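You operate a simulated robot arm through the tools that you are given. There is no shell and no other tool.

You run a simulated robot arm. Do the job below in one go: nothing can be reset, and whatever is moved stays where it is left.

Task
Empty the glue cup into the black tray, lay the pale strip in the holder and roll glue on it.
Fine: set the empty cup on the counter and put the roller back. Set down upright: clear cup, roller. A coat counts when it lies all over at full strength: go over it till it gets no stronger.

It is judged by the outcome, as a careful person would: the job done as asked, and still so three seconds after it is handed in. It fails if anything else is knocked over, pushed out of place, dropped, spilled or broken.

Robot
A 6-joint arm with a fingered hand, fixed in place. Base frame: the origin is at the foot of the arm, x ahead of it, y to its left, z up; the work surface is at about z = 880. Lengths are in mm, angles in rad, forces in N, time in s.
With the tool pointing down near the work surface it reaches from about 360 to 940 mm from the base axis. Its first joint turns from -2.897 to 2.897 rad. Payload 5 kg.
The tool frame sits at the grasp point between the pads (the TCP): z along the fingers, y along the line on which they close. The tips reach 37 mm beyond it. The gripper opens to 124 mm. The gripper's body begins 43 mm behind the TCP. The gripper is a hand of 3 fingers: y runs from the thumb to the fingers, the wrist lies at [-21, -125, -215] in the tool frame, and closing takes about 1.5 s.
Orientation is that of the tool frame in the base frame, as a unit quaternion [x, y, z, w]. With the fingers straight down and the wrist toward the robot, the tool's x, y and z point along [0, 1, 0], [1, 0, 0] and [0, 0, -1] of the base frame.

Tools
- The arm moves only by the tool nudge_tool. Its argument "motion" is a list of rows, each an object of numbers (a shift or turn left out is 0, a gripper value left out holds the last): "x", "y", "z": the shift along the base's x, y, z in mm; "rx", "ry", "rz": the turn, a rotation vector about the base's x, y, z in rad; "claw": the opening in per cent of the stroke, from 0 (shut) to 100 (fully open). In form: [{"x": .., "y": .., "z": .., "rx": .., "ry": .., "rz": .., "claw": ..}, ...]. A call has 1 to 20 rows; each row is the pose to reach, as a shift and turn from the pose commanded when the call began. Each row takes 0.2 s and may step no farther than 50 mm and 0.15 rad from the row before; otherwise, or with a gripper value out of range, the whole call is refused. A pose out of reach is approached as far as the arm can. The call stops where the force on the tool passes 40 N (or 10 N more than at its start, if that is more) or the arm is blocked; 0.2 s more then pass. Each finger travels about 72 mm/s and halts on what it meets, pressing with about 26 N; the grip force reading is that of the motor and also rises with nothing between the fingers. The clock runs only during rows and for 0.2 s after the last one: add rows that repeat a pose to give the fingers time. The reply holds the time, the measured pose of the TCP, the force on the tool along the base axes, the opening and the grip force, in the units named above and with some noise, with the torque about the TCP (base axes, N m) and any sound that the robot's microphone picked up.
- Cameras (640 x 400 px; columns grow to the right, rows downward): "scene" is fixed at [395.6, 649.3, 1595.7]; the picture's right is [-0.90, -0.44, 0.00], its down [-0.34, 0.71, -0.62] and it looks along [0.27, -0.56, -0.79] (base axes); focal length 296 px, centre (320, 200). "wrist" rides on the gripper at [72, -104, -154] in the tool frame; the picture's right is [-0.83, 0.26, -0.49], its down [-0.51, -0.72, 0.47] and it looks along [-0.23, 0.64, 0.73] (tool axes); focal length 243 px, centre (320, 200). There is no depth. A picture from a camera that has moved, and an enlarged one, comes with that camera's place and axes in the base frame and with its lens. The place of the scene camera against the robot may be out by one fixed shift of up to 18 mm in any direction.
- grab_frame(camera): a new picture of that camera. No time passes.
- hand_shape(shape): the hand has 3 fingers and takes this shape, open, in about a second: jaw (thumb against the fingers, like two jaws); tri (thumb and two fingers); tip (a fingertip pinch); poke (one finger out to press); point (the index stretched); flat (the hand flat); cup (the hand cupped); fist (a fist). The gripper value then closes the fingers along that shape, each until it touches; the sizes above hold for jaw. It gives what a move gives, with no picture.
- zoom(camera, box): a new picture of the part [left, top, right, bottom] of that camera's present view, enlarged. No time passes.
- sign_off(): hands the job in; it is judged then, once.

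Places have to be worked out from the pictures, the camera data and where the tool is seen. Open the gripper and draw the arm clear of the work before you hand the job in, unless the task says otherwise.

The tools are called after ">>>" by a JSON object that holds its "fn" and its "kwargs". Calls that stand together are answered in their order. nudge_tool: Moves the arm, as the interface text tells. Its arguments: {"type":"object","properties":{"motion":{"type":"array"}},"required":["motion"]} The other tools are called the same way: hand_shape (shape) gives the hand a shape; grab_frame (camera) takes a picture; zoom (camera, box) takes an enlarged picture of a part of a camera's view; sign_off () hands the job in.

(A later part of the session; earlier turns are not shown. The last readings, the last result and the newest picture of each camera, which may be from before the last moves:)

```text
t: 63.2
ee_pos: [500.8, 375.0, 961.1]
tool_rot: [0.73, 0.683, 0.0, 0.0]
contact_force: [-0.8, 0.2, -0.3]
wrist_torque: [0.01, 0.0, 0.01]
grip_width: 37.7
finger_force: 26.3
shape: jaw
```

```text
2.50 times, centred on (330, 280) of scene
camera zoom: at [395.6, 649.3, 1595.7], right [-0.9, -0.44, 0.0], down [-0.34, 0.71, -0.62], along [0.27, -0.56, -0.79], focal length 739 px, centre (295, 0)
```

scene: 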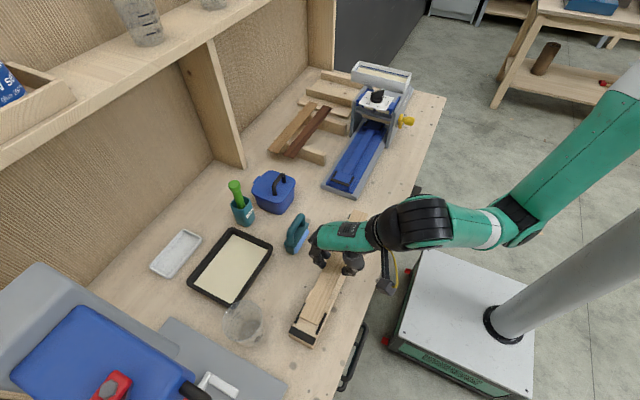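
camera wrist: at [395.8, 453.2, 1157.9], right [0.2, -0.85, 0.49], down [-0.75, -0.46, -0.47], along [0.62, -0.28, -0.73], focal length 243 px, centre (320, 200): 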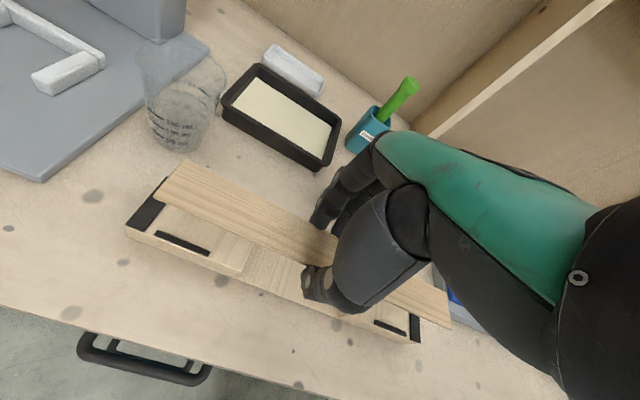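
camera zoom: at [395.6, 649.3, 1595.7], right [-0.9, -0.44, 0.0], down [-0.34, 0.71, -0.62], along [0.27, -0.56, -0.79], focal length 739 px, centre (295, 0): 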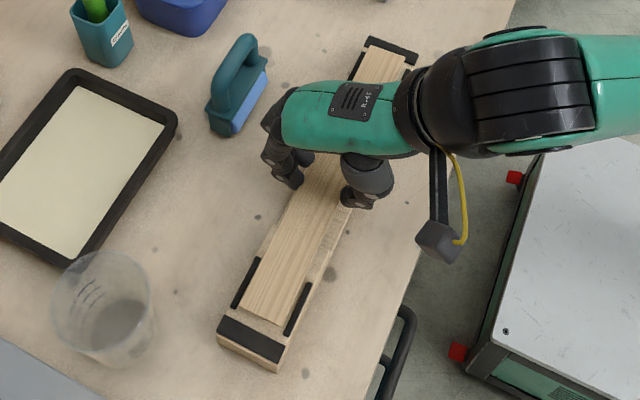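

Closer in, the strip's robot-side gap is ~5 mm of ~6 total, and it is slightly far toward the near bar. I correct by (−2.2, −1.2) and lower gently toward the block surface.

>>> {"fn": "nudge_tool", "kwargs": {"motion": [{"x": -2.2, "y": -1.2}, {"x": -2.2, "y": -1.2, "z": -5}, {"x": -2.2, "y": -1.2, "z": -9}, {"x": -2.2, "y": -1.2, "z": -9}]}}

>>> {"fn": "zoom", "kwargs": {"camera": "wrist", "box": [115, 145, 255, 245]}}

>>> {"fn": "zoom", "kwargs": {"camera": "wrist", "box": [360, 240, 500, 340]}}

>>> {"fn": "zoom", "kwargs": {"camera": "scene", "box": [280, 290, 350, 350]}}

```text
t: 64.2
ee_pos: [497.8, 375.7, 954.3]
tool_rot: [0.731, 0.683, 0.0, 0.0]
contact_force: [0.5, 0.2, -1.0]
wrist_torque: [0.03, -0.02, -0.01]
grip_width: 37.8
finger_force: 25.9
shape: jaw
```

```text
4.00 times, centred on (185, 195) of wrist
camera zoom: at [399.1, 454.6, 1109.4], right [0.21, -0.85, 0.49], down [-0.75, -0.46, -0.47], along [0.62, -0.27, -0.73], focal length 970 px, centre (860, 220)
```

zoom: 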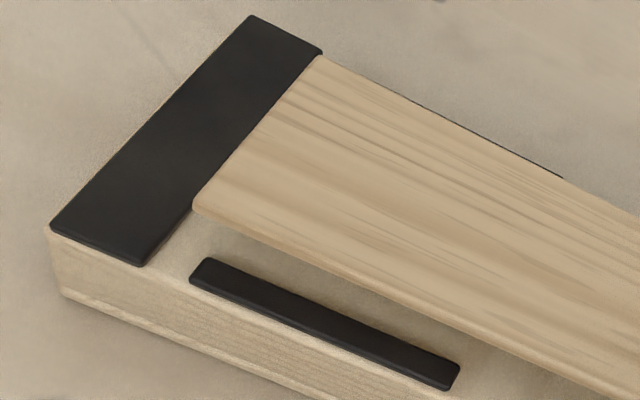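

```text
4.00 times, centred on (430, 290) of wrist
camera zoom: at [399.1, 454.6, 1109.4], right [0.21, -0.85, 0.49], down [-0.75, -0.46, -0.47], along [0.62, -0.27, -0.73], focal length 970 px, centre (-120, -160)
```

zoom: 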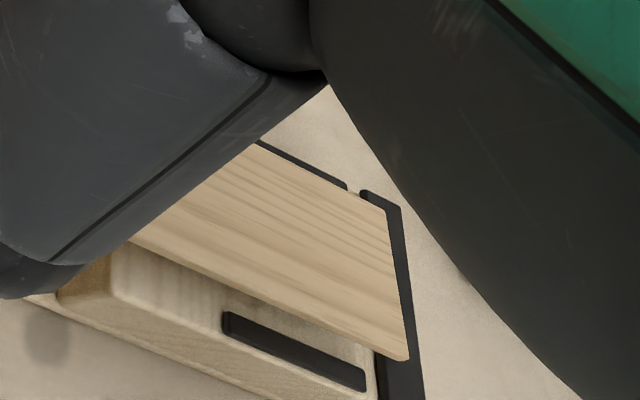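

```text
6.67 times, centred on (315, 320) of scene
camera zoom: at [395.6, 649.3, 1595.7], right [-0.9, -0.44, 0.0], down [-0.34, 0.71, -0.62], along [0.27, -0.56, -0.79], focal length 1972 px, centre (353, -600)
```

zoom: 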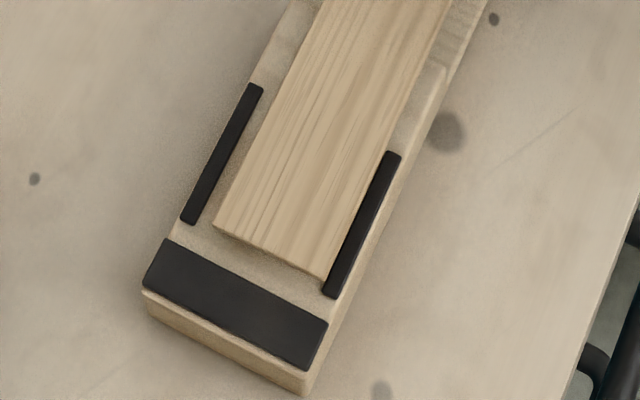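

Now both rails and both bars show outside the strip: gaps ≈3.6–5 mm (robot side) vs 2–3 mm, and ≈2.7 mm at each end. I shift −0.9 mm in x and lower further in small steps until it touches.

>>> {"fn": "nudge_tool", "kwargs": {"motion": [{"x": -0.9}, {"x": -0.9, "z": -2}, {"x": -0.9, "z": -4}, {"x": -0.9, "z": -5}]}}

>>> {"fn": "nudge_tool", "kwargs": {"motion": [{"z": -1}, {"z": -2}]}}

```text
t: 65.2
ee_pos: [497.1, 375.1, 949.5]
tool_rot: [0.73, 0.683, 0.0, 0.001]
contact_force: [-0.1, -0.2, -0.7]
wrist_torque: [0.01, 0.0, -0.01]
grip_width: 38.1
finger_force: 26.2
shape: jaw
```

```text
t: 65.8
ee_pos: [497.4, 374.5, 947.4]
tool_rot: [0.73, 0.683, -0.001, 0.001]
contact_force: [-0.4, 0.3, 0.1]
wrist_torque: [0.02, 0.01, 0.03]
grip_width: 37.7
finger_force: 26.0
shape: jaw
```

No contact yet; I check the picture, then continue downward.

>>> {"fn": "nudge_tool", "kwargs": {"motion": [{"z": -1}, {"z": -2}, {"z": -3}]}}

>>> {"fn": "zoom", "kwargs": {"camera": "wrist", "box": [115, 125, 255, 225]}}

>>> {"fn": "zoom", "kwargs": {"camera": "wrist", "box": [360, 240, 500, 340]}}

>>> {"fn": "zoom", "kwargs": {"camera": "scene", "box": [280, 200, 380, 360]}}

```text
t: 66.6
ee_pos: [497.0, 374.5, 943.4]
tool_rot: [0.73, 0.683, 0.0, -0.001]
contact_force: [-1.1, 0.0, 0.0]
wrist_torque: [-0.01, 0.02, 0.0]
grip_width: 37.7
finger_force: 25.7
shape: jaw
```

```text
4.00 times, centred on (185, 175) of wrist
camera zoom: at [397.7, 453.4, 1099.0], right [0.21, -0.85, 0.49], down [-0.75, -0.46, -0.47], along [0.62, -0.27, -0.73], focal length 970 px, centre (860, 300)
```

zoom: 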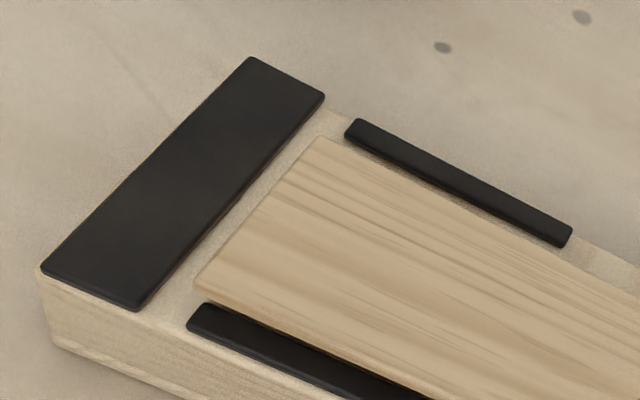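

```text
4.00 times, centred on (430, 290) of wrist
camera zoom: at [397.7, 453.4, 1099.0], right [0.21, -0.85, 0.49], down [-0.75, -0.46, -0.47], along [0.62, -0.27, -0.73], focal length 970 px, centre (-120, -160)
```

zoom: 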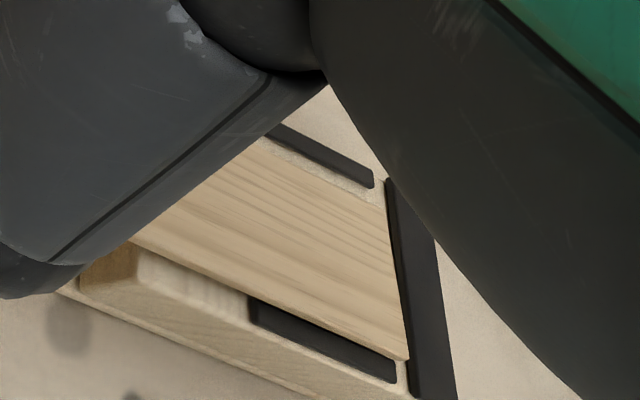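

```text
2.50 times, centred on (330, 280) of scene
camera zoom: at [395.6, 649.3, 1595.7], right [-0.9, -0.44, 0.0], down [-0.34, 0.71, -0.62], along [0.27, -0.56, -0.79], focal length 739 px, centre (295, 0)
```

zoom: 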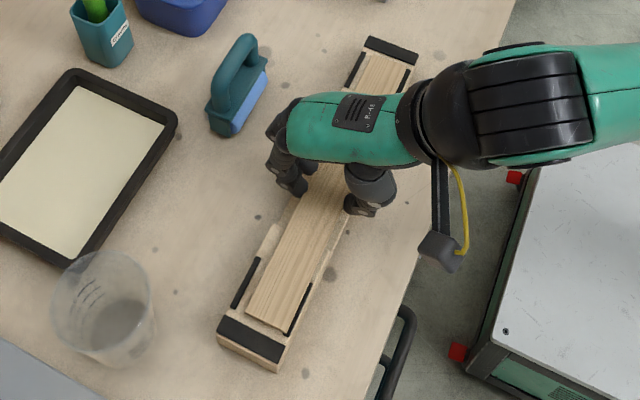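

The strip top is now about level with the rail tops with no contact. Gaps: ~0.5–1 mm robot side vs 2.4 mm far side; 4.6 mm near end vs 1.4 mm far end. I shift (+0.9, +1.5) and continue down.

>>> {"fn": "nudge_tool", "kwargs": {"motion": [{"x": 0.9, "y": 1.5}, {"x": 0.9, "y": 1.5}, {"x": 0.9, "y": 1.5, "z": -1}, {"x": 0.9, "y": 1.5, "z": -2}]}}

>>> {"fn": "nudge_tool", "kwargs": {"motion": [{"z": -1}, {"z": -2}]}}

>>> {"fn": "zoom", "kwargs": {"camera": "wrist", "box": [115, 125, 255, 225]}}

>>> {"fn": "zoom", "kwargs": {"camera": "wrist", "box": [360, 240, 500, 340]}}

```text
t: 67.6
ee_pos: [497.5, 374.5, 942.4]
tool_rot: [0.73, 0.683, -0.001, 0.001]
contact_force: [1.1, 0.5, -0.3]
wrist_torque: [0.06, 0.01, -0.02]
grip_width: 37.6
finger_force: 25.7
shape: jaw
```

```text
t: 68.2
ee_pos: [498.1, 375.3, 941.2]
tool_rot: [0.73, 0.683, 0.0, 0.0]
contact_force: [0.4, -0.1, -0.7]
wrist_torque: [0.01, -0.03, -0.01]
grip_width: 37.7
finger_force: 26.4
shape: jaw
```

```text
4.00 times, centred on (185, 175) of wrist
camera zoom: at [399.0, 454.0, 1095.8], right [0.21, -0.85, 0.49], down [-0.75, -0.46, -0.47], along [0.62, -0.28, -0.73], focal length 970 px, centre (860, 300)
```

zoom: 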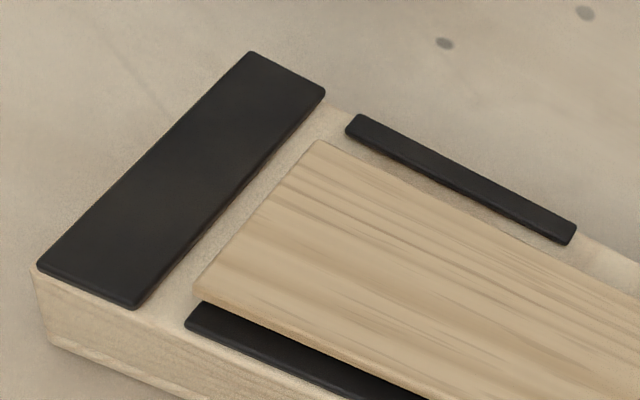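

```text
4.00 times, centred on (430, 290) of wrist
camera zoom: at [399.0, 454.0, 1095.8], right [0.21, -0.85, 0.49], down [-0.75, -0.46, -0.47], along [0.62, -0.28, -0.73], focal length 970 px, centre (-120, -160)
```

zoom: 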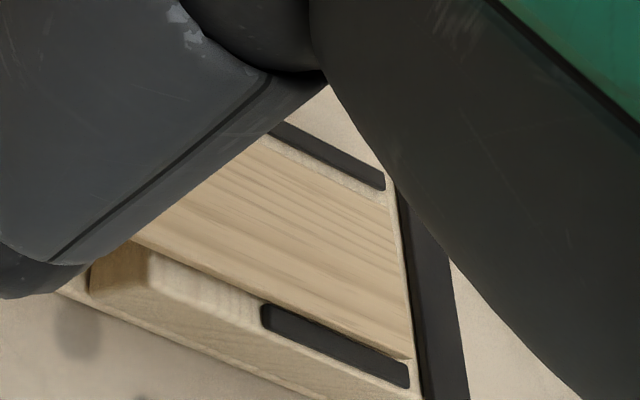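

The far end is centred, but the near end sits ~2 mm too far robot-side, so a small yaw remains (~0.01 rad). I raise 2 mm, rotate −0.009 rad, shift +1.1 mm in x, and look again.

>>> {"fn": "nudge_tool", "kwargs": {"motion": [{"z": 2.5}, {"z": 2.5, "x": 1.1, "rz": -0.009}, {"z": 2.5, "x": 1.1, "rz": -0.009}, {"z": 1, "x": 1.1, "rz": -0.009}, {"z": 0, "x": 1.1, "rz": -0.009}]}}

>>> {"fn": "zoom", "kwargs": {"camera": "wrist", "box": [115, 125, 255, 225]}}

>>> {"fn": "zoom", "kwargs": {"camera": "wrist", "box": [360, 240, 500, 340]}}

>>> {"fn": "zoom", "kwargs": {"camera": "scene", "box": [280, 290, 350, 350]}}

```text
t: 69.4
ee_pos: [498.8, 374.7, 940.1]
tool_rot: [0.733, 0.68, 0.0, 0.001]
contact_force: [0.4, -1.1, 0.2]
wrist_torque: [-0.01, -0.03, 0.01]
grip_width: 37.9
finger_force: 26.3
shape: jaw
```

```text
4.00 times, centred on (185, 175) of wrist
camera zoom: at [400.4, 455.5, 1095.3], right [0.2, -0.85, 0.49], down [-0.76, -0.45, -0.47], along [0.62, -0.28, -0.73], focal length 970 px, centre (860, 300)
```

zoom: 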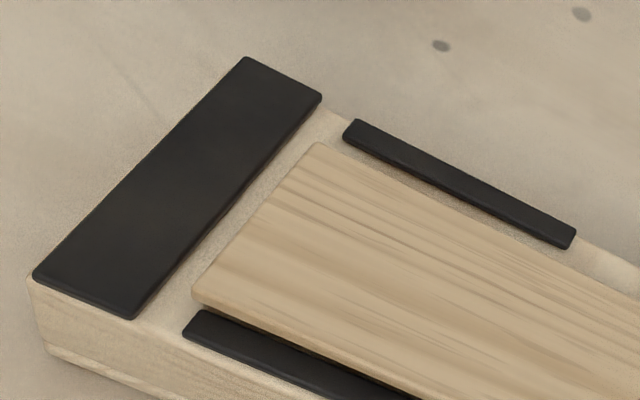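

```text
4.00 times, centred on (430, 290) of wrist
camera zoom: at [400.4, 455.5, 1095.3], right [0.2, -0.85, 0.49], down [-0.76, -0.45, -0.47], along [0.62, -0.28, -0.73], focal length 970 px, centre (-120, -160)
```

zoom: 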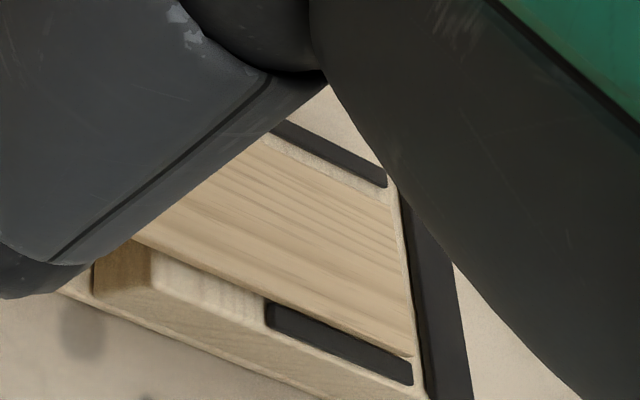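

```text
6.67 times, centred on (315, 320) of scene
camera zoom: at [395.6, 649.3, 1595.7], right [-0.9, -0.44, 0.0], down [-0.34, 0.71, -0.62], along [0.27, -0.56, -0.79], focal length 1972 px, centre (353, -600)
```

zoom: 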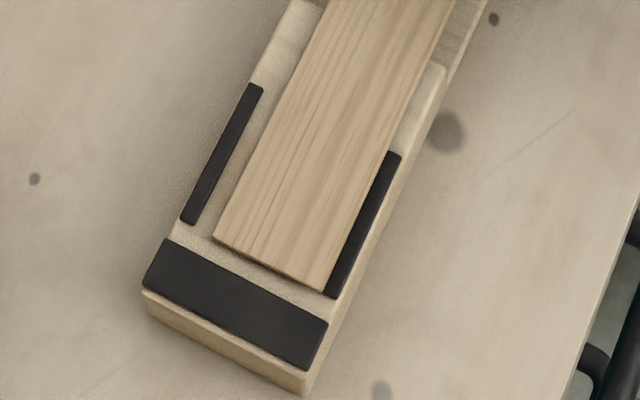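

Comparing both cameras, the strip is pitched in the hand: the near end is ~7 mm higher than the far end, which also explains the yaw error. I raise 4 mm and rotate the tool −0.025 rad about x to level it, with a further −0.005 rad yaw and +1.5 mm in x.

>>> {"fn": "nudge_tool", "kwargs": {"motion": [{"z": 4}, {"x": 1.5, "z": 4, "rx": -0.012, "rz": -0.003}, {"x": 1.5, "z": 4, "rx": -0.025, "rz": -0.005}, {"x": 1.5, "z": 4, "rx": -0.025, "rz": -0.005}]}}

>>> {"fn": "zoom", "kwargs": {"camera": "wrist", "box": [115, 125, 255, 225]}}

>>> {"fn": "zoom", "kwargs": {"camera": "wrist", "box": [360, 240, 500, 340]}}

>>> {"fn": "zoom", "kwargs": {"camera": "scene", "box": [280, 290, 350, 350]}}

>>> {"fn": "zoom", "kwargs": {"camera": "scene", "box": [320, 200, 390, 260]}}

```text
t: 70.4
ee_pos: [500.6, 374.4, 943.8]
tool_rot: [0.736, 0.677, -0.009, 0.009]
contact_force: [-0.8, -0.1, -0.7]
wrist_torque: [0.03, 0.0, -0.01]
grip_width: 37.7
finger_force: 25.7
shape: jaw
```

```text
4.00 times, centred on (185, 175) of wrist
camera zoom: at [402.2, 460.2, 1097.1], right [0.19, -0.84, 0.51], down [-0.76, -0.46, -0.46], along [0.62, -0.3, -0.72], focal length 970 px, centre (860, 300)
```

zoom: 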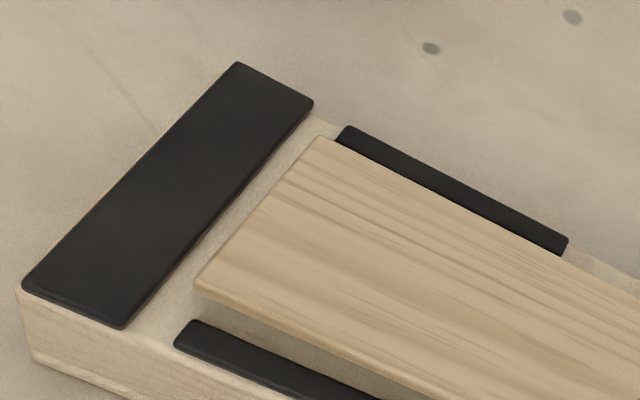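

```text
4.00 times, centred on (430, 290) of wrist
camera zoom: at [402.2, 460.2, 1097.1], right [0.19, -0.84, 0.51], down [-0.76, -0.46, -0.46], along [0.62, -0.3, -0.72], focal length 970 px, centre (-120, -160)
```

zoom: 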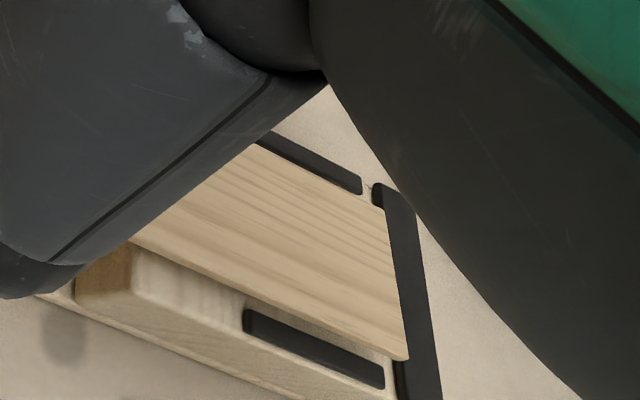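

```text
6.67 times, centred on (315, 320) of scene
camera zoom: at [395.6, 649.3, 1595.7], right [-0.9, -0.44, 0.0], down [-0.34, 0.71, -0.62], along [0.27, -0.56, -0.79], focal length 1972 px, centre (353, -600)
```

zoom: 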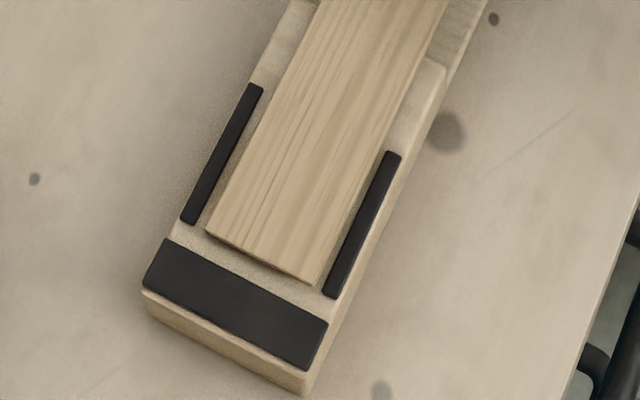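

```text
6.67 times, centred on (355, 230) of scene
camera zoom: at [395.6, 649.3, 1595.7], right [-0.9, -0.44, 0.0], down [-0.34, 0.71, -0.62], along [0.27, -0.56, -0.79], focal length 1972 px, centre (87, 0)
```

zoom: 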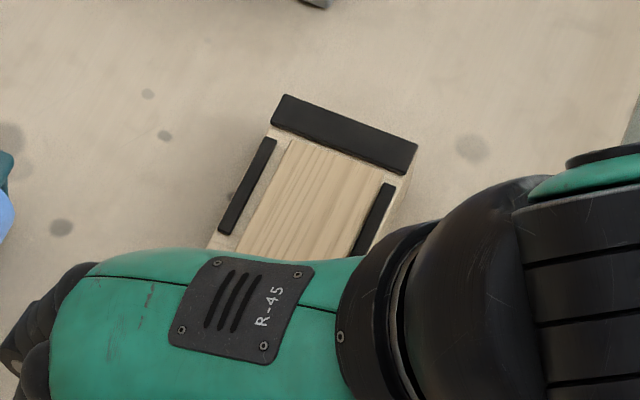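

With the strip level (≈8 mm above the rails), end gaps are ≥5 mm both ways; sideways it should move ~+2 mm in x and turn back +0.006 rad. I apply that and lower 6 mm.

>>> {"fn": "nudge_tool", "kwargs": {"motion": [{"x": 2.2, "rz": 0.006}, {"x": 2.2, "rz": 0.006, "z": -2}, {"x": 2.2, "rz": 0.006, "z": -4}, {"x": 2.2, "rz": 0.006, "z": -6}]}}

>>> {"fn": "zoom", "kwargs": {"camera": "wrist", "box": [115, 125, 255, 225]}}

>>> {"fn": "zoom", "kwargs": {"camera": "wrist", "box": [360, 240, 500, 340]}}

>>> {"fn": "zoom", "kwargs": {"camera": "scene", "box": [280, 290, 350, 350]}}

>>> {"fn": "zoom", "kwargs": {"camera": "scene", "box": [320, 200, 390, 260]}}

```text
t: 71.4
ee_pos: [503.3, 377.9, 937.4]
tool_rot: [0.733, 0.68, -0.009, 0.011]
contact_force: [-0.6, -0.3, -0.7]
wrist_torque: [-0.01, 0.02, -0.03]
grip_width: 37.6
finger_force: 25.8
shape: jaw
```

```text
4.00 times, centred on (185, 175) of wrist
camera zoom: at [404.4, 460.6, 1091.1], right [0.2, -0.83, 0.51], down [-0.76, -0.46, -0.46], along [0.62, -0.3, -0.72], focal length 970 px, centre (860, 300)
```

zoom: 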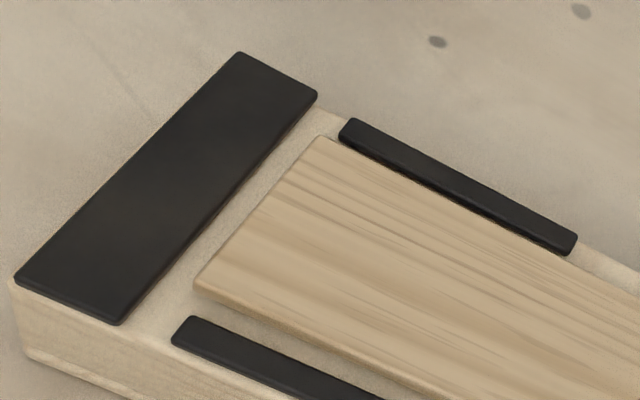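

```text
4.00 times, centred on (430, 290) of wrist
camera zoom: at [404.4, 460.6, 1091.1], right [0.2, -0.83, 0.51], down [-0.76, -0.46, -0.46], along [0.62, -0.3, -0.72], focal length 970 px, centre (-120, -160)
```

zoom: 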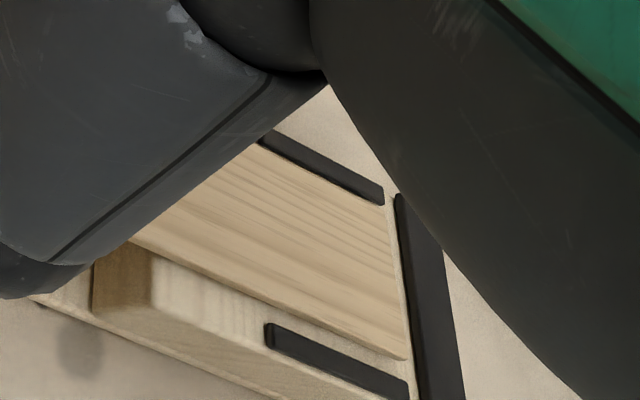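

```text
6.67 times, centred on (315, 320) of scene
camera zoom: at [395.6, 649.3, 1595.7], right [-0.9, -0.44, 0.0], down [-0.34, 0.71, -0.62], along [0.27, -0.56, -0.79], focal length 1972 px, centre (353, -600)
```

zoom: 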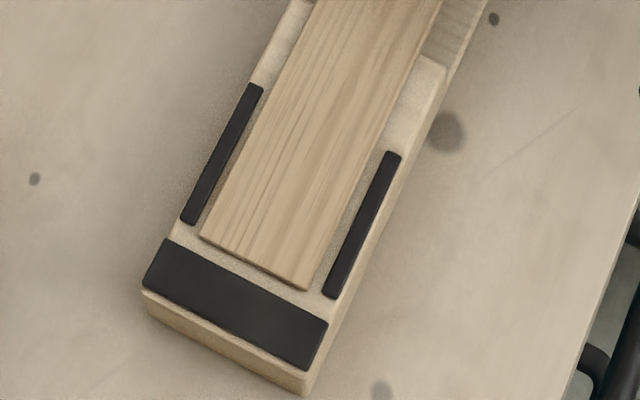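

```text
6.67 times, centred on (355, 230) of scene
camera zoom: at [395.6, 649.3, 1595.7], right [-0.9, -0.44, 0.0], down [-0.34, 0.71, -0.62], along [0.27, -0.56, -0.79], focal length 1972 px, centre (87, 0)
```

zoom: 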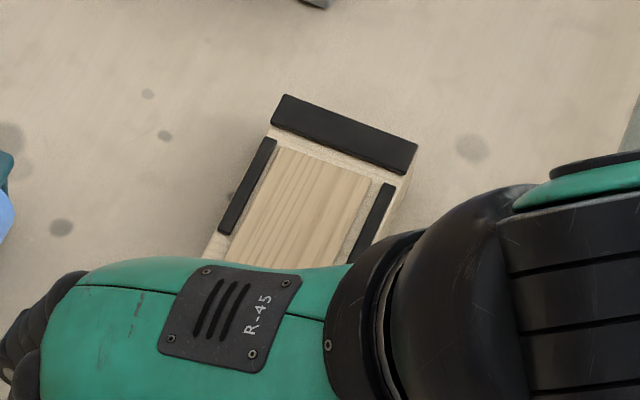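

Both scene views show the strip between the rails with gaps on all sides. I lower step by step until contact.

>>> {"fn": "nudge_tool", "kwargs": {"motion": [{"z": -1}, {"z": -2}, {"z": -3}, {"z": -3}]}}

>>> {"fn": "nudge_tool", "kwargs": {"motion": [{"z": -1}, {"z": -2}, {"z": -2}]}}

>>> {"fn": "zoom", "kwargs": {"camera": "wrist", "box": [115, 125, 255, 225]}}

>>> {"fn": "zoom", "kwargs": {"camera": "wrist", "box": [360, 240, 500, 340]}}

>>> {"fn": "zoom", "kwargs": {"camera": "scene", "box": [280, 290, 350, 350]}}

>>> {"fn": "zoom", "kwargs": {"camera": "scene", "box": [320, 200, 390, 260]}}

```text
t: 72.4
ee_pos: [502.2, 375.8, 936.5]
tool_rot: [0.733, 0.68, -0.008, 0.009]
contact_force: [2.2, 1.8, 7.8]
wrist_torque: [0.0, -0.18, 0.05]
grip_width: 37.8
finger_force: 25.9
shape: jaw
```

```text
t: 73.2
ee_pos: [501.1, 375.4, 934.4]
tool_rot: [0.733, 0.68, -0.008, 0.009]
contact_force: [3.4, 3.2, 9.9]
wrist_torque: [0.03, -0.14, 0.08]
grip_width: 38.6
finger_force: 26.1
shape: jaw
```

```text
4.00 times, centred on (185, 175) of wrist
camera zoom: at [403.1, 459.2, 1086.9], right [0.2, -0.83, 0.51], down [-0.76, -0.46, -0.46], along [0.62, -0.3, -0.72], focal length 970 px, centre (860, 300)
```

zoom: 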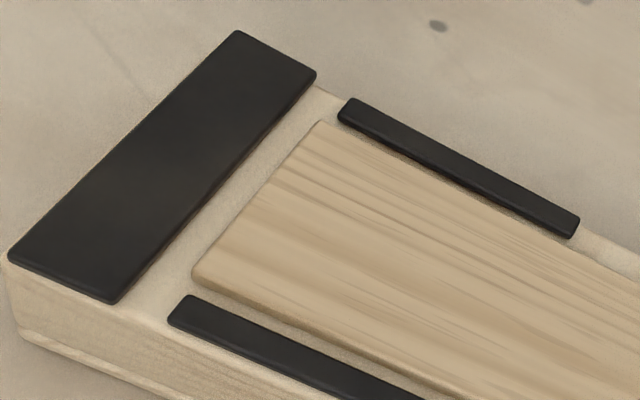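

```text
4.00 times, centred on (430, 290) of wrist
camera zoom: at [403.1, 459.2, 1086.9], right [0.2, -0.83, 0.51], down [-0.76, -0.46, -0.46], along [0.62, -0.3, -0.72], focal length 970 px, centre (-120, -160)
```

zoom: 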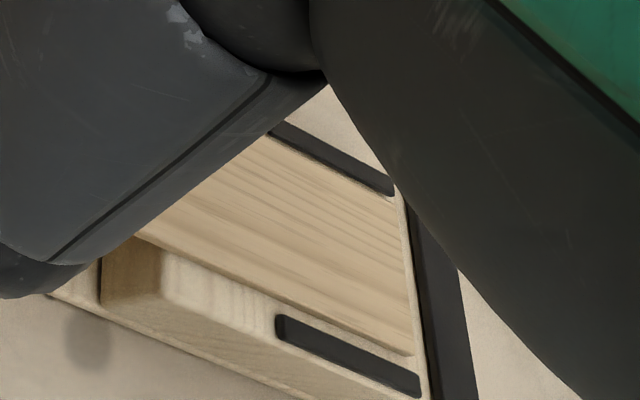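

```text
6.67 times, centred on (315, 320) of scene
camera zoom: at [395.6, 649.3, 1595.7], right [-0.9, -0.44, 0.0], down [-0.34, 0.71, -0.62], along [0.27, -0.56, -0.79], focal length 1972 px, centre (353, -600)
```

zoom: 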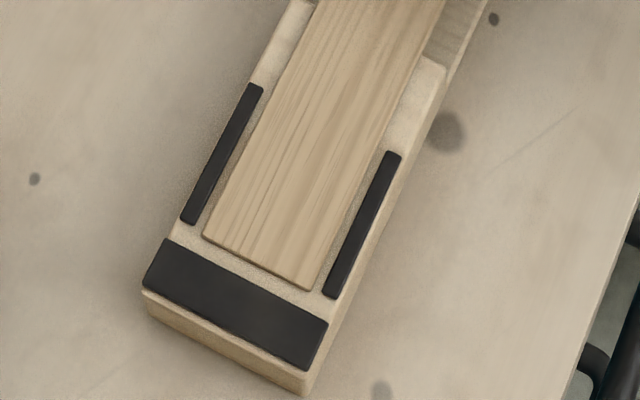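

```text
6.67 times, centred on (355, 230) of scene
camera zoom: at [395.6, 649.3, 1595.7], right [-0.9, -0.44, 0.0], down [-0.34, 0.71, -0.62], along [0.27, -0.56, -0.79], focal length 1972 px, centre (87, 0)
```

zoom: 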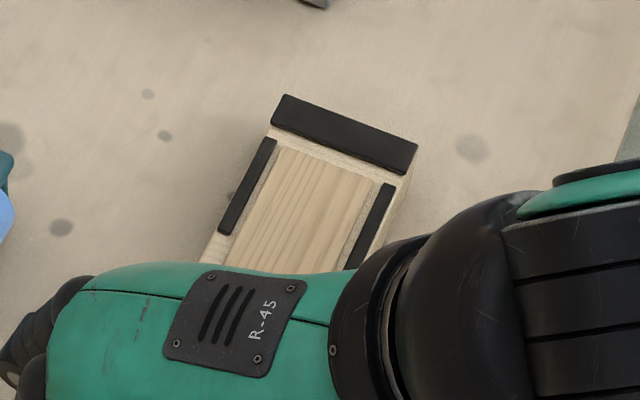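

The strip now lies inside all rails and bars with ~10 N of contact. I ease up 1 mm and open the fingers.

>>> {"fn": "nudge_tool", "kwargs": {"motion": [{"z": 1}, {"z": 1, "claw": 34}, {"z": 1, "claw": 38}, {"z": 1, "claw": 42}, {"z": 1, "claw": 46}, {"z": 1, "claw": 46}]}}

>>> {"fn": "zoom", "kwargs": {"camera": "wrist", "box": [115, 125, 255, 225]}}

>>> {"fn": "zoom", "kwargs": {"camera": "wrist", "box": [360, 240, 500, 340]}}

>>> {"fn": "zoom", "kwargs": {"camera": "wrist", "box": [240, 140, 420, 340]}}

```text
t: 74.6
ee_pos: [500.9, 376.0, 934.6]
tool_rot: [0.733, 0.68, -0.009, 0.01]
contact_force: [0.2, 0.5, 0.2]
wrist_torque: [0.02, 0.03, 0.03]
grip_width: 56.6
finger_force: 0.0
shape: jaw
```

```text
4.00 times, centred on (185, 175) of wrist
camera zoom: at [403.5, 459.9, 1087.0], right [0.2, -0.83, 0.51], down [-0.76, -0.46, -0.46], along [0.62, -0.3, -0.72], focal length 970 px, centre (860, 300)
```

zoom: 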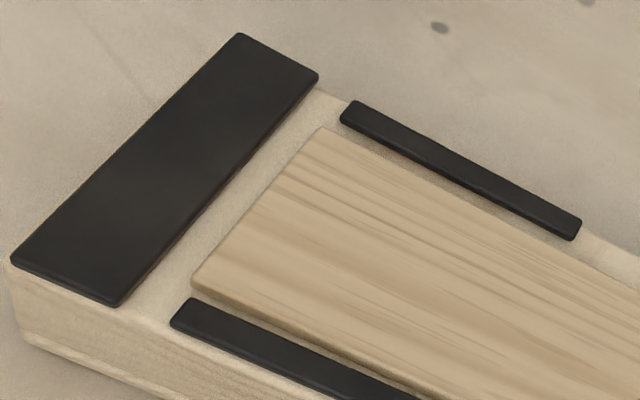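

```text
4.00 times, centred on (430, 290) of wrist
camera zoom: at [403.5, 459.9, 1087.0], right [0.2, -0.83, 0.51], down [-0.76, -0.46, -0.46], along [0.62, -0.3, -0.72], focal length 970 px, centre (-120, -160)
```

zoom: 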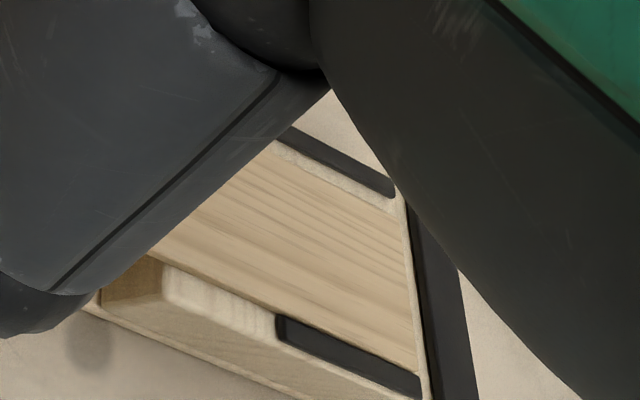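

```text
2.00 times, centred on (330, 240) of wrist
camera zoom: at [403.5, 459.9, 1087.0], right [0.2, -0.83, 0.51], down [-0.76, -0.46, -0.46], along [0.62, -0.3, -0.72], focal length 485 px, centre (300, 120)
```

zoom: 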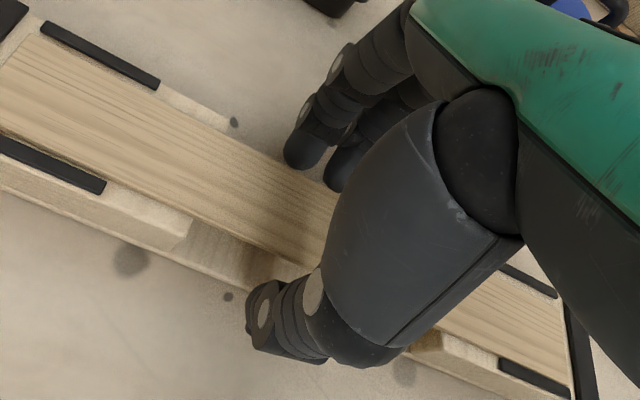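

Released; the strip lies in the holder. I raise the hand straight up, and undo the small tool tilt once clear.

>>> {"fn": "nudge_tool", "kwargs": {"motion": [{"z": 6}, {"z": 14}, {"z": 26}, {"z": 45}, {"z": 75}, {"z": 110, "rx": 0.013, "rz": 0.035}, {"z": 140, "rx": 0.025, "rz": 0.072}, {"z": 165, "rx": 0.025, "rz": 0.072}]}}

>>> {"fn": "grab_frame", "kwargs": {"camera": "wrist"}}

>>> {"fn": "grab_frame", "kwargs": {"camera": "scene"}}

```text
t: 76.4
ee_pos: [504.2, 377.8, 1103.0]
tool_rot: [0.708, 0.706, 0.0, 0.001]
contact_force: [0.2, -0.1, -0.5]
wrist_torque: [0.0, 0.02, 0.01]
grip_width: 56.6
finger_force: 0.1
shape: jaw
```

```text
taken
camera wrist: at [400.3, 449.8, 1257.9], right [0.26, -0.83, 0.49], down [-0.72, -0.51, -0.47], along [0.64, -0.23, -0.73], focal length 243 px, centre (320, 200)
```

wrist: 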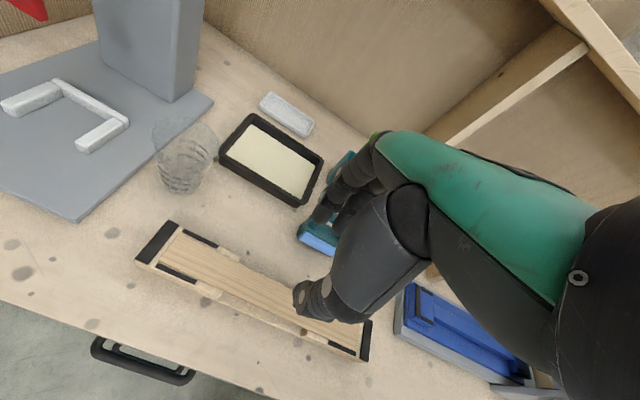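

```text
taken
```

scene: 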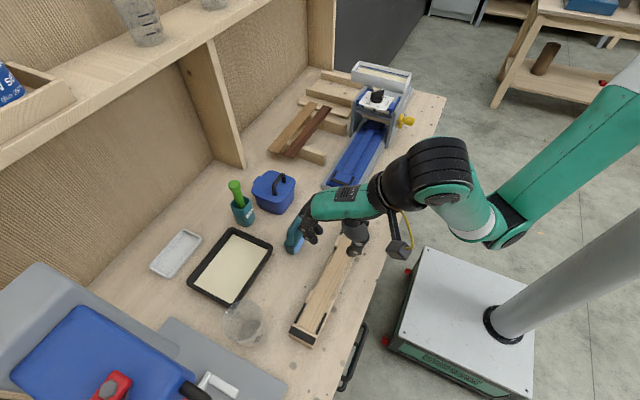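

Strip seated. Next the roller: I move to about (600, 290) to view it from the wrist camera.

>>> {"fn": "nudge_tool", "kwargs": {"motion": [{"x": 32, "y": -29, "claw": 60}, {"x": 64, "y": -58}, {"x": 96, "y": -88}, {"x": 96, "y": -88}]}}

>>> {"fn": "grab_frame", "kwargs": {"camera": "wrist"}}

>>> {"fn": "zoom", "kwargs": {"camera": "wrist", "box": [190, 200, 330, 330]}}

>>> {"fn": "zoom", "kwargs": {"camera": "scene", "box": [270, 200, 330, 270]}}

```text
t: 77.4
ee_pos: [603.1, 289.8, 1099.7]
tool_rot: [0.708, 0.706, 0.0, 0.001]
contact_force: [-0.9, -0.3, -0.8]
wrist_torque: [0.01, -0.01, -0.04]
grip_width: 74.0
finger_force: 0.0
shape: jaw
```

```text
taken
camera wrist: at [498.1, 362.4, 1254.6], right [0.26, -0.83, 0.49], down [-0.72, -0.51, -0.47], along [0.64, -0.23, -0.73], focal length 243 px, centre (320, 200)
```

wrist: 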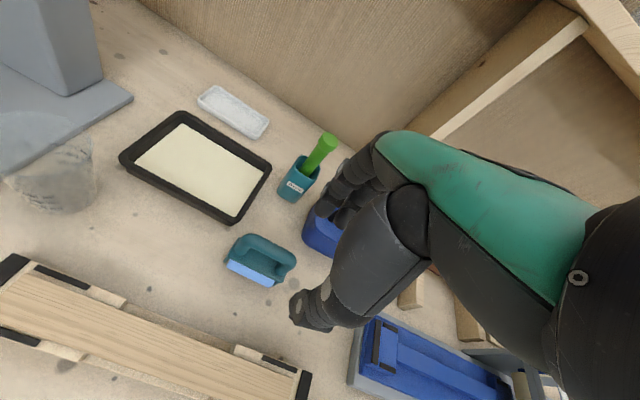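

```text
3.08 times, centred on (260, 265) of wrist
camera zoom: at [498.1, 362.4, 1254.6], right [0.26, -0.83, 0.49], down [-0.72, -0.51, -0.47], along [0.64, -0.23, -0.73], focal length 746 px, centre (505, 0)
```

zoom: 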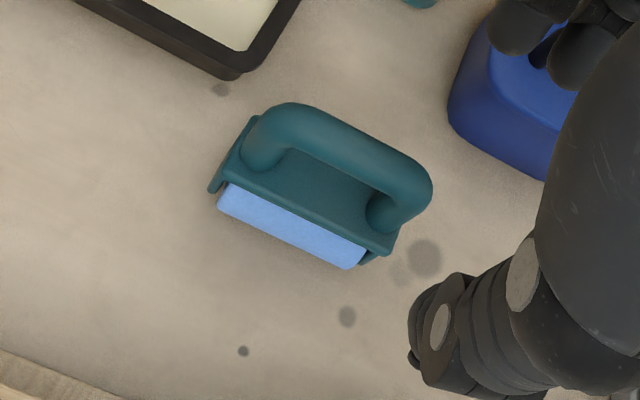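

```text
5.71 times, centred on (300, 235) of scene
camera zoom: at [395.6, 649.3, 1595.7], right [-0.9, -0.44, 0.0], down [-0.34, 0.71, -0.62], along [0.27, -0.56, -0.79], focal length 1690 px, centre (434, 0)
```

zoom: 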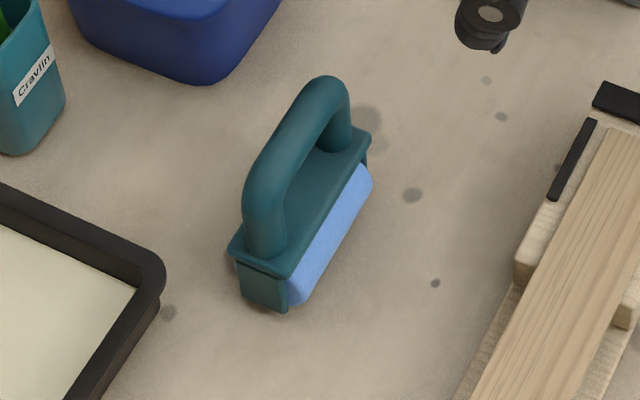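

The roller stands at about (634, 307), handle bar along y with its top at z≈970, plate at z≈925. I move over it with a 62 mm opening, lower to z≈1020 and check alignment.

>>> {"fn": "nudge_tool", "kwargs": {"motion": [{"x": 15, "y": 8, "claw": 50}, {"x": 31, "y": 17}, {"x": 31, "y": 17, "z": -40}, {"x": 31, "y": 17, "z": -80}, {"x": 31, "y": 17, "z": -80}]}}

>>> {"fn": "zoom", "kwargs": {"camera": "wrist", "box": [220, 150, 420, 350]}}

>>> {"fn": "zoom", "kwargs": {"camera": "scene", "box": [260, 180, 340, 270]}}

```text
t: 78.6
ee_pos: [633.7, 306.0, 1021.2]
tool_rot: [0.708, 0.706, 0.001, 0.001]
contact_force: [-0.1, -0.7, 0.2]
wrist_torque: [-0.03, 0.0, 0.0]
grip_width: 62.1
finger_force: 0.2
shape: jaw
```

```text
2.00 times, centred on (320, 250) of wrist
camera zoom: at [528.8, 378.3, 1176.5], right [0.26, -0.83, 0.49], down [-0.72, -0.51, -0.47], along [0.64, -0.23, -0.73], focal length 485 px, centre (320, 100)
```

zoom: 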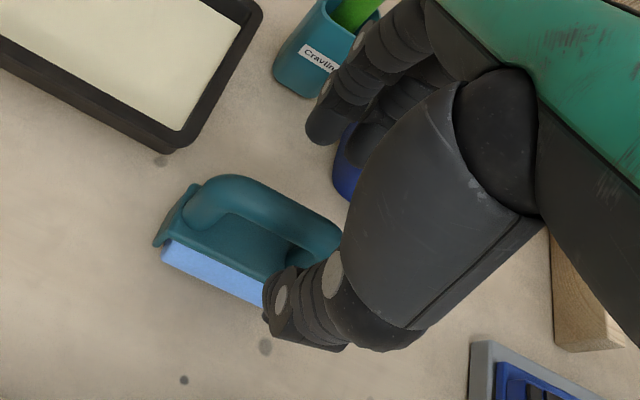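

```text
4.44 times, centred on (300, 225) of scene
camera zoom: at [395.6, 649.3, 1595.7], right [-0.9, -0.44, 0.0], down [-0.34, 0.71, -0.62], along [0.27, -0.56, -0.79], focal length 1314 px, centre (409, 89)
```

zoom: 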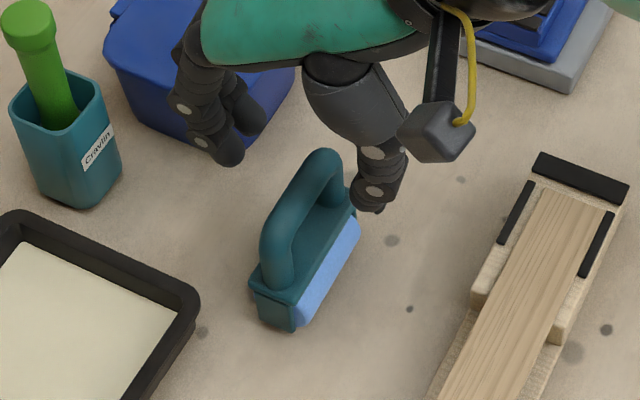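

Handle centre is ≈1.5 mm ahead of the TCP and ~2 mm left, and turned ≈+0.045 rad. I align and lower to TCP z≈971 around the bar.

>>> {"fn": "nudge_tool", "kwargs": {"motion": [{"x": 1.5, "y": 2, "rz": 0.045}, {"x": 1.5, "y": 2, "z": -15, "rz": 0.045}, {"x": 1.5, "y": 2, "z": -30, "rz": 0.045}, {"x": 1.5, "y": 2, "z": -42, "rz": 0.045}, {"x": 1.5, "y": 2, "z": -50, "rz": 0.045}]}}

>>> {"fn": "zoom", "kwargs": {"camera": "wrist", "box": [220, 150, 420, 350]}}

>>> {"fn": "zoom", "kwargs": {"camera": "scene", "box": [260, 180, 340, 270]}}

```text
t: 79.8
ee_pos: [630.7, 308.2, 968.9]
tool_rot: [0.691, 0.722, -0.001, 0.001]
contact_force: [-0.2, 0.3, 0.5]
wrist_torque: [-0.01, 0.0, 0.01]
grip_width: 62.3
finger_force: 0.0
shape: jaw
```

```text
2.00 times, centred on (320, 250) of wrist
camera zoom: at [523.3, 376.2, 1123.2], right [0.3, -0.82, 0.49], down [-0.7, -0.54, -0.47], along [0.65, -0.21, -0.73], focal length 485 px, centre (320, 100)
```

zoom: 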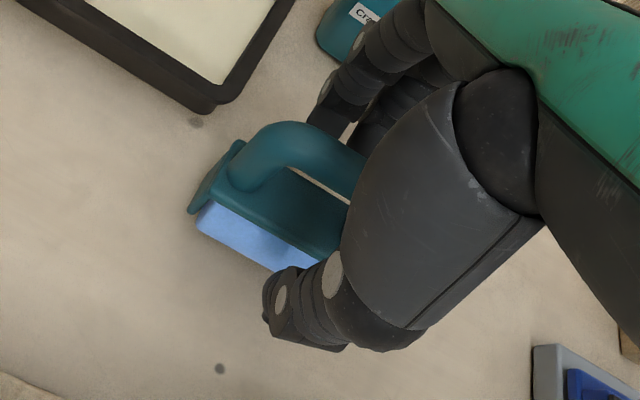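

```text
4.44 times, centred on (300, 225) of scene
camera zoom: at [395.6, 649.3, 1595.7], right [-0.9, -0.44, 0.0], down [-0.34, 0.71, -0.62], along [0.27, -0.56, -0.79], focal length 1314 px, centre (409, 89)
```

zoom: 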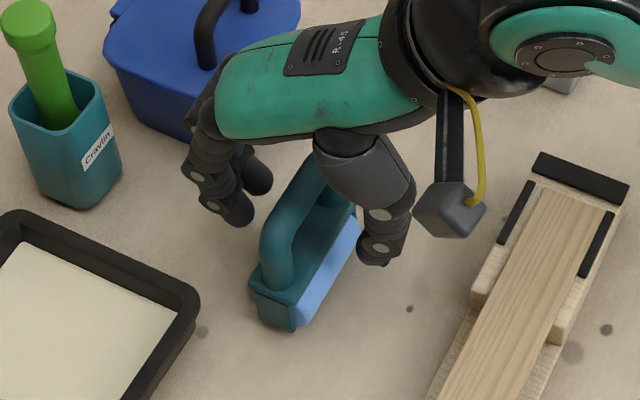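

The bar lies ~5 mm ahead of the TCP; I shift +4.5 mm in x and close on it gradually.

>>> {"fn": "nudge_tool", "kwargs": {"motion": [{"x": 3}, {"x": 4.5}, {"x": 4.5, "claw": 40}, {"x": 4.5, "claw": 32}, {"x": 4.5, "claw": 26}, {"x": 4.5, "claw": 20}, {"x": 4.5, "claw": 15}, {"x": 4.5, "claw": 10}, {"x": 4.5, "claw": 6}, {"x": 4.5, "claw": 4}, {"x": 4.5, "claw": 4}, {"x": 4.5, "claw": 4}]}}

>>> {"fn": "zoom", "kwargs": {"camera": "wrist", "box": [220, 150, 420, 350]}}

>>> {"fn": "zoom", "kwargs": {"camera": "scene", "box": [260, 180, 340, 270]}}

```text
t: 82.4
ee_pos: [634.8, 308.8, 969.3]
tool_rot: [0.693, 0.721, 0.0, 0.001]
contact_force: [0.0, 0.0, -0.7]
wrist_torque: [-0.01, 0.01, 0.01]
grip_width: 5.3
finger_force: 0.0
shape: jaw
```

```text
2.00 times, centred on (320, 250) of wrist
camera zoom: at [527.5, 375.4, 1124.1], right [0.3, -0.82, 0.49], down [-0.7, -0.54, -0.47], along [0.65, -0.21, -0.73], focal length 485 px, centre (320, 100)
```

zoom: 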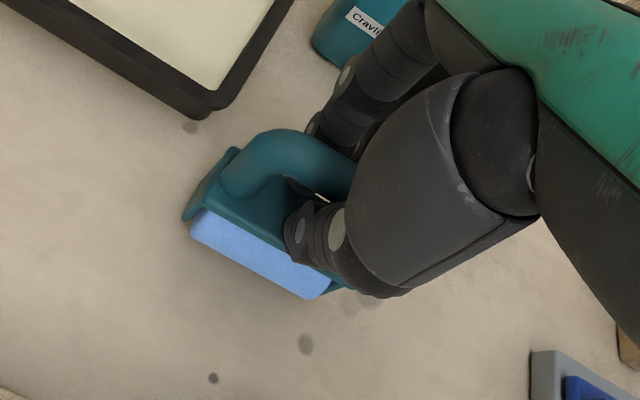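

```text
4.44 times, centred on (300, 225) of scene
camera zoom: at [395.6, 649.3, 1595.7], right [-0.9, -0.44, 0.0], down [-0.34, 0.71, -0.62], along [0.27, -0.56, -0.79], focal length 1314 px, centre (409, 89)
```

zoom: 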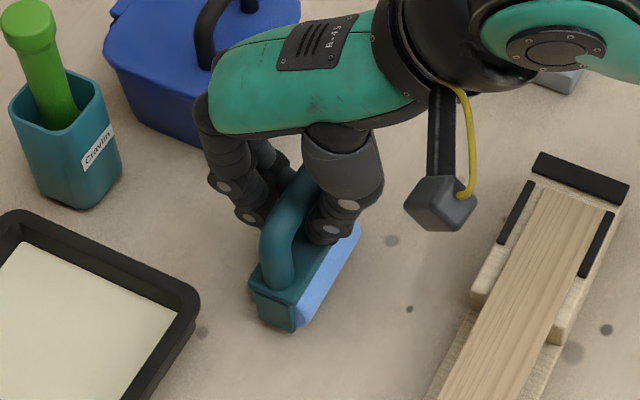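

The fingers closed below the bar (5 mm, no force), so the bar is only caged. I reopen, raise 18 mm so the tips sit at the bar's height, and close again.

>>> {"fn": "nudge_tool", "kwargs": {"motion": [{"claw": 15}, {"claw": 28}, {"claw": 36}, {"claw": 36}, {"z": 6}, {"z": 12}, {"z": 18}, {"z": 18, "claw": 26}, {"z": 18, "claw": 18}, {"z": 18, "claw": 12}, {"z": 18, "claw": 8}, {"z": 18, "claw": 4}, {"z": 18, "claw": 4}, {"z": 18, "claw": 4}]}}

>>> {"fn": "zoom", "kwargs": {"camera": "wrist", "box": [220, 150, 420, 350]}}

>>> {"fn": "zoom", "kwargs": {"camera": "scene", "box": [260, 180, 340, 270]}}

```text
t: 85.4
ee_pos: [635.0, 306.5, 989.7]
tool_rot: [0.692, 0.722, 0.0, 0.0]
contact_force: [0.2, -0.4, -2.2]
wrist_torque: [0.03, -0.01, 0.08]
grip_width: 6.4
finger_force: 26.2
shape: jaw
```

```text
2.00 times, centred on (320, 250) of wrist
camera zoom: at [528.0, 374.9, 1142.7], right [0.3, -0.82, 0.49], down [-0.7, -0.54, -0.47], along [0.65, -0.21, -0.73], focal length 485 px, centre (320, 100)
```

zoom: 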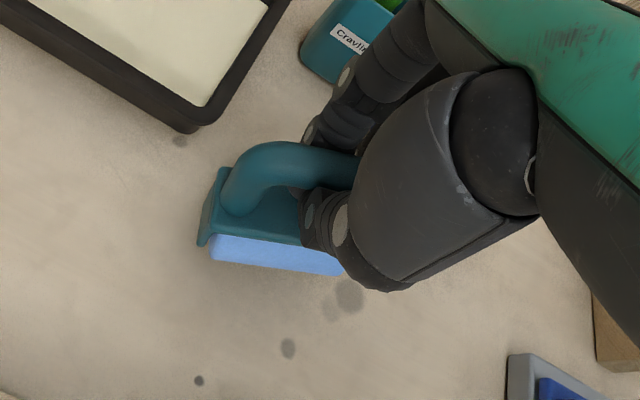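

```text
4.44 times, centred on (300, 225) of scene
camera zoom: at [395.6, 649.3, 1595.7], right [-0.9, -0.44, 0.0], down [-0.34, 0.71, -0.62], along [0.27, -0.56, -0.79], focal length 1314 px, centre (409, 89)
```

zoom: 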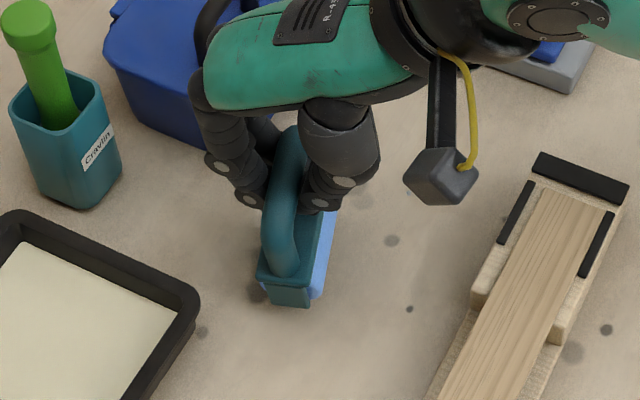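

Now it's gripped (26 N); the roller turned ~15° in the fingers while gripping. I lift it 30 mm and check how firmly it hangs.

>>> {"fn": "nudge_tool", "kwargs": {"motion": [{"z": 4}, {"z": 10}, {"z": 18}, {"z": 28}, {"z": 40}, {"z": 40}]}}

>>> {"fn": "zoom", "kwargs": {"camera": "wrist", "box": [220, 150, 420, 350]}}

>>> {"fn": "zoom", "kwargs": {"camera": "scene", "box": [260, 160, 340, 250]}}

```text
t: 86.8
ee_pos: [634.5, 307.0, 1027.5]
tool_rot: [0.692, 0.722, 0.001, 0.001]
contact_force: [-0.5, 0.4, -2.0]
wrist_torque: [0.03, 0.03, -0.02]
grip_width: 6.6
finger_force: 25.7
shape: jaw
```

```text
2.00 times, centred on (320, 250) of wrist
camera zoom: at [528.1, 375.7, 1183.0], right [0.3, -0.82, 0.49], down [-0.7, -0.54, -0.47], along [0.65, -0.21, -0.73], focal length 485 px, centre (320, 100)
```

zoom: 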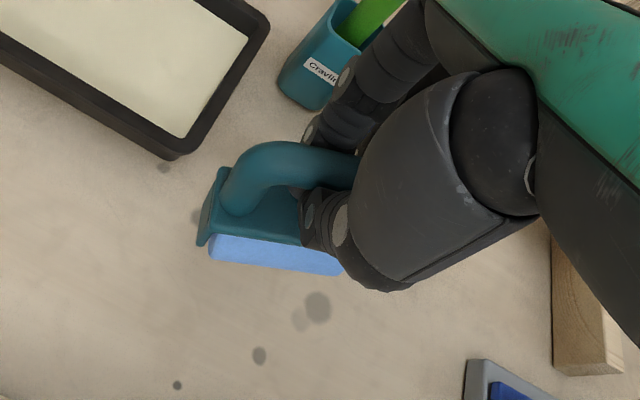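

```text
4.44 times, centred on (300, 205) of scene
camera zoom: at [395.6, 649.3, 1595.7], right [-0.9, -0.44, 0.0], down [-0.34, 0.71, -0.62], along [0.27, -0.56, -0.79], focal length 1314 px, centre (409, 178)
```

zoom: 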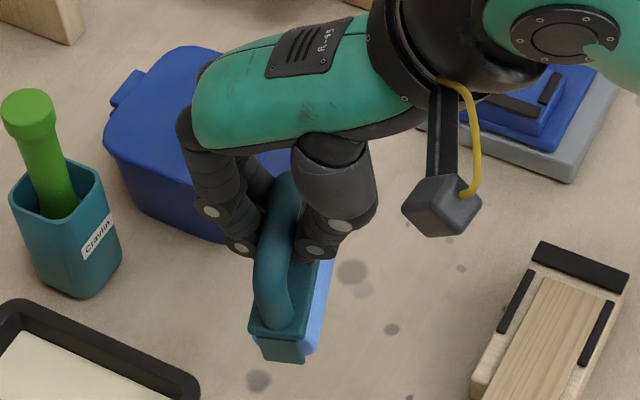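

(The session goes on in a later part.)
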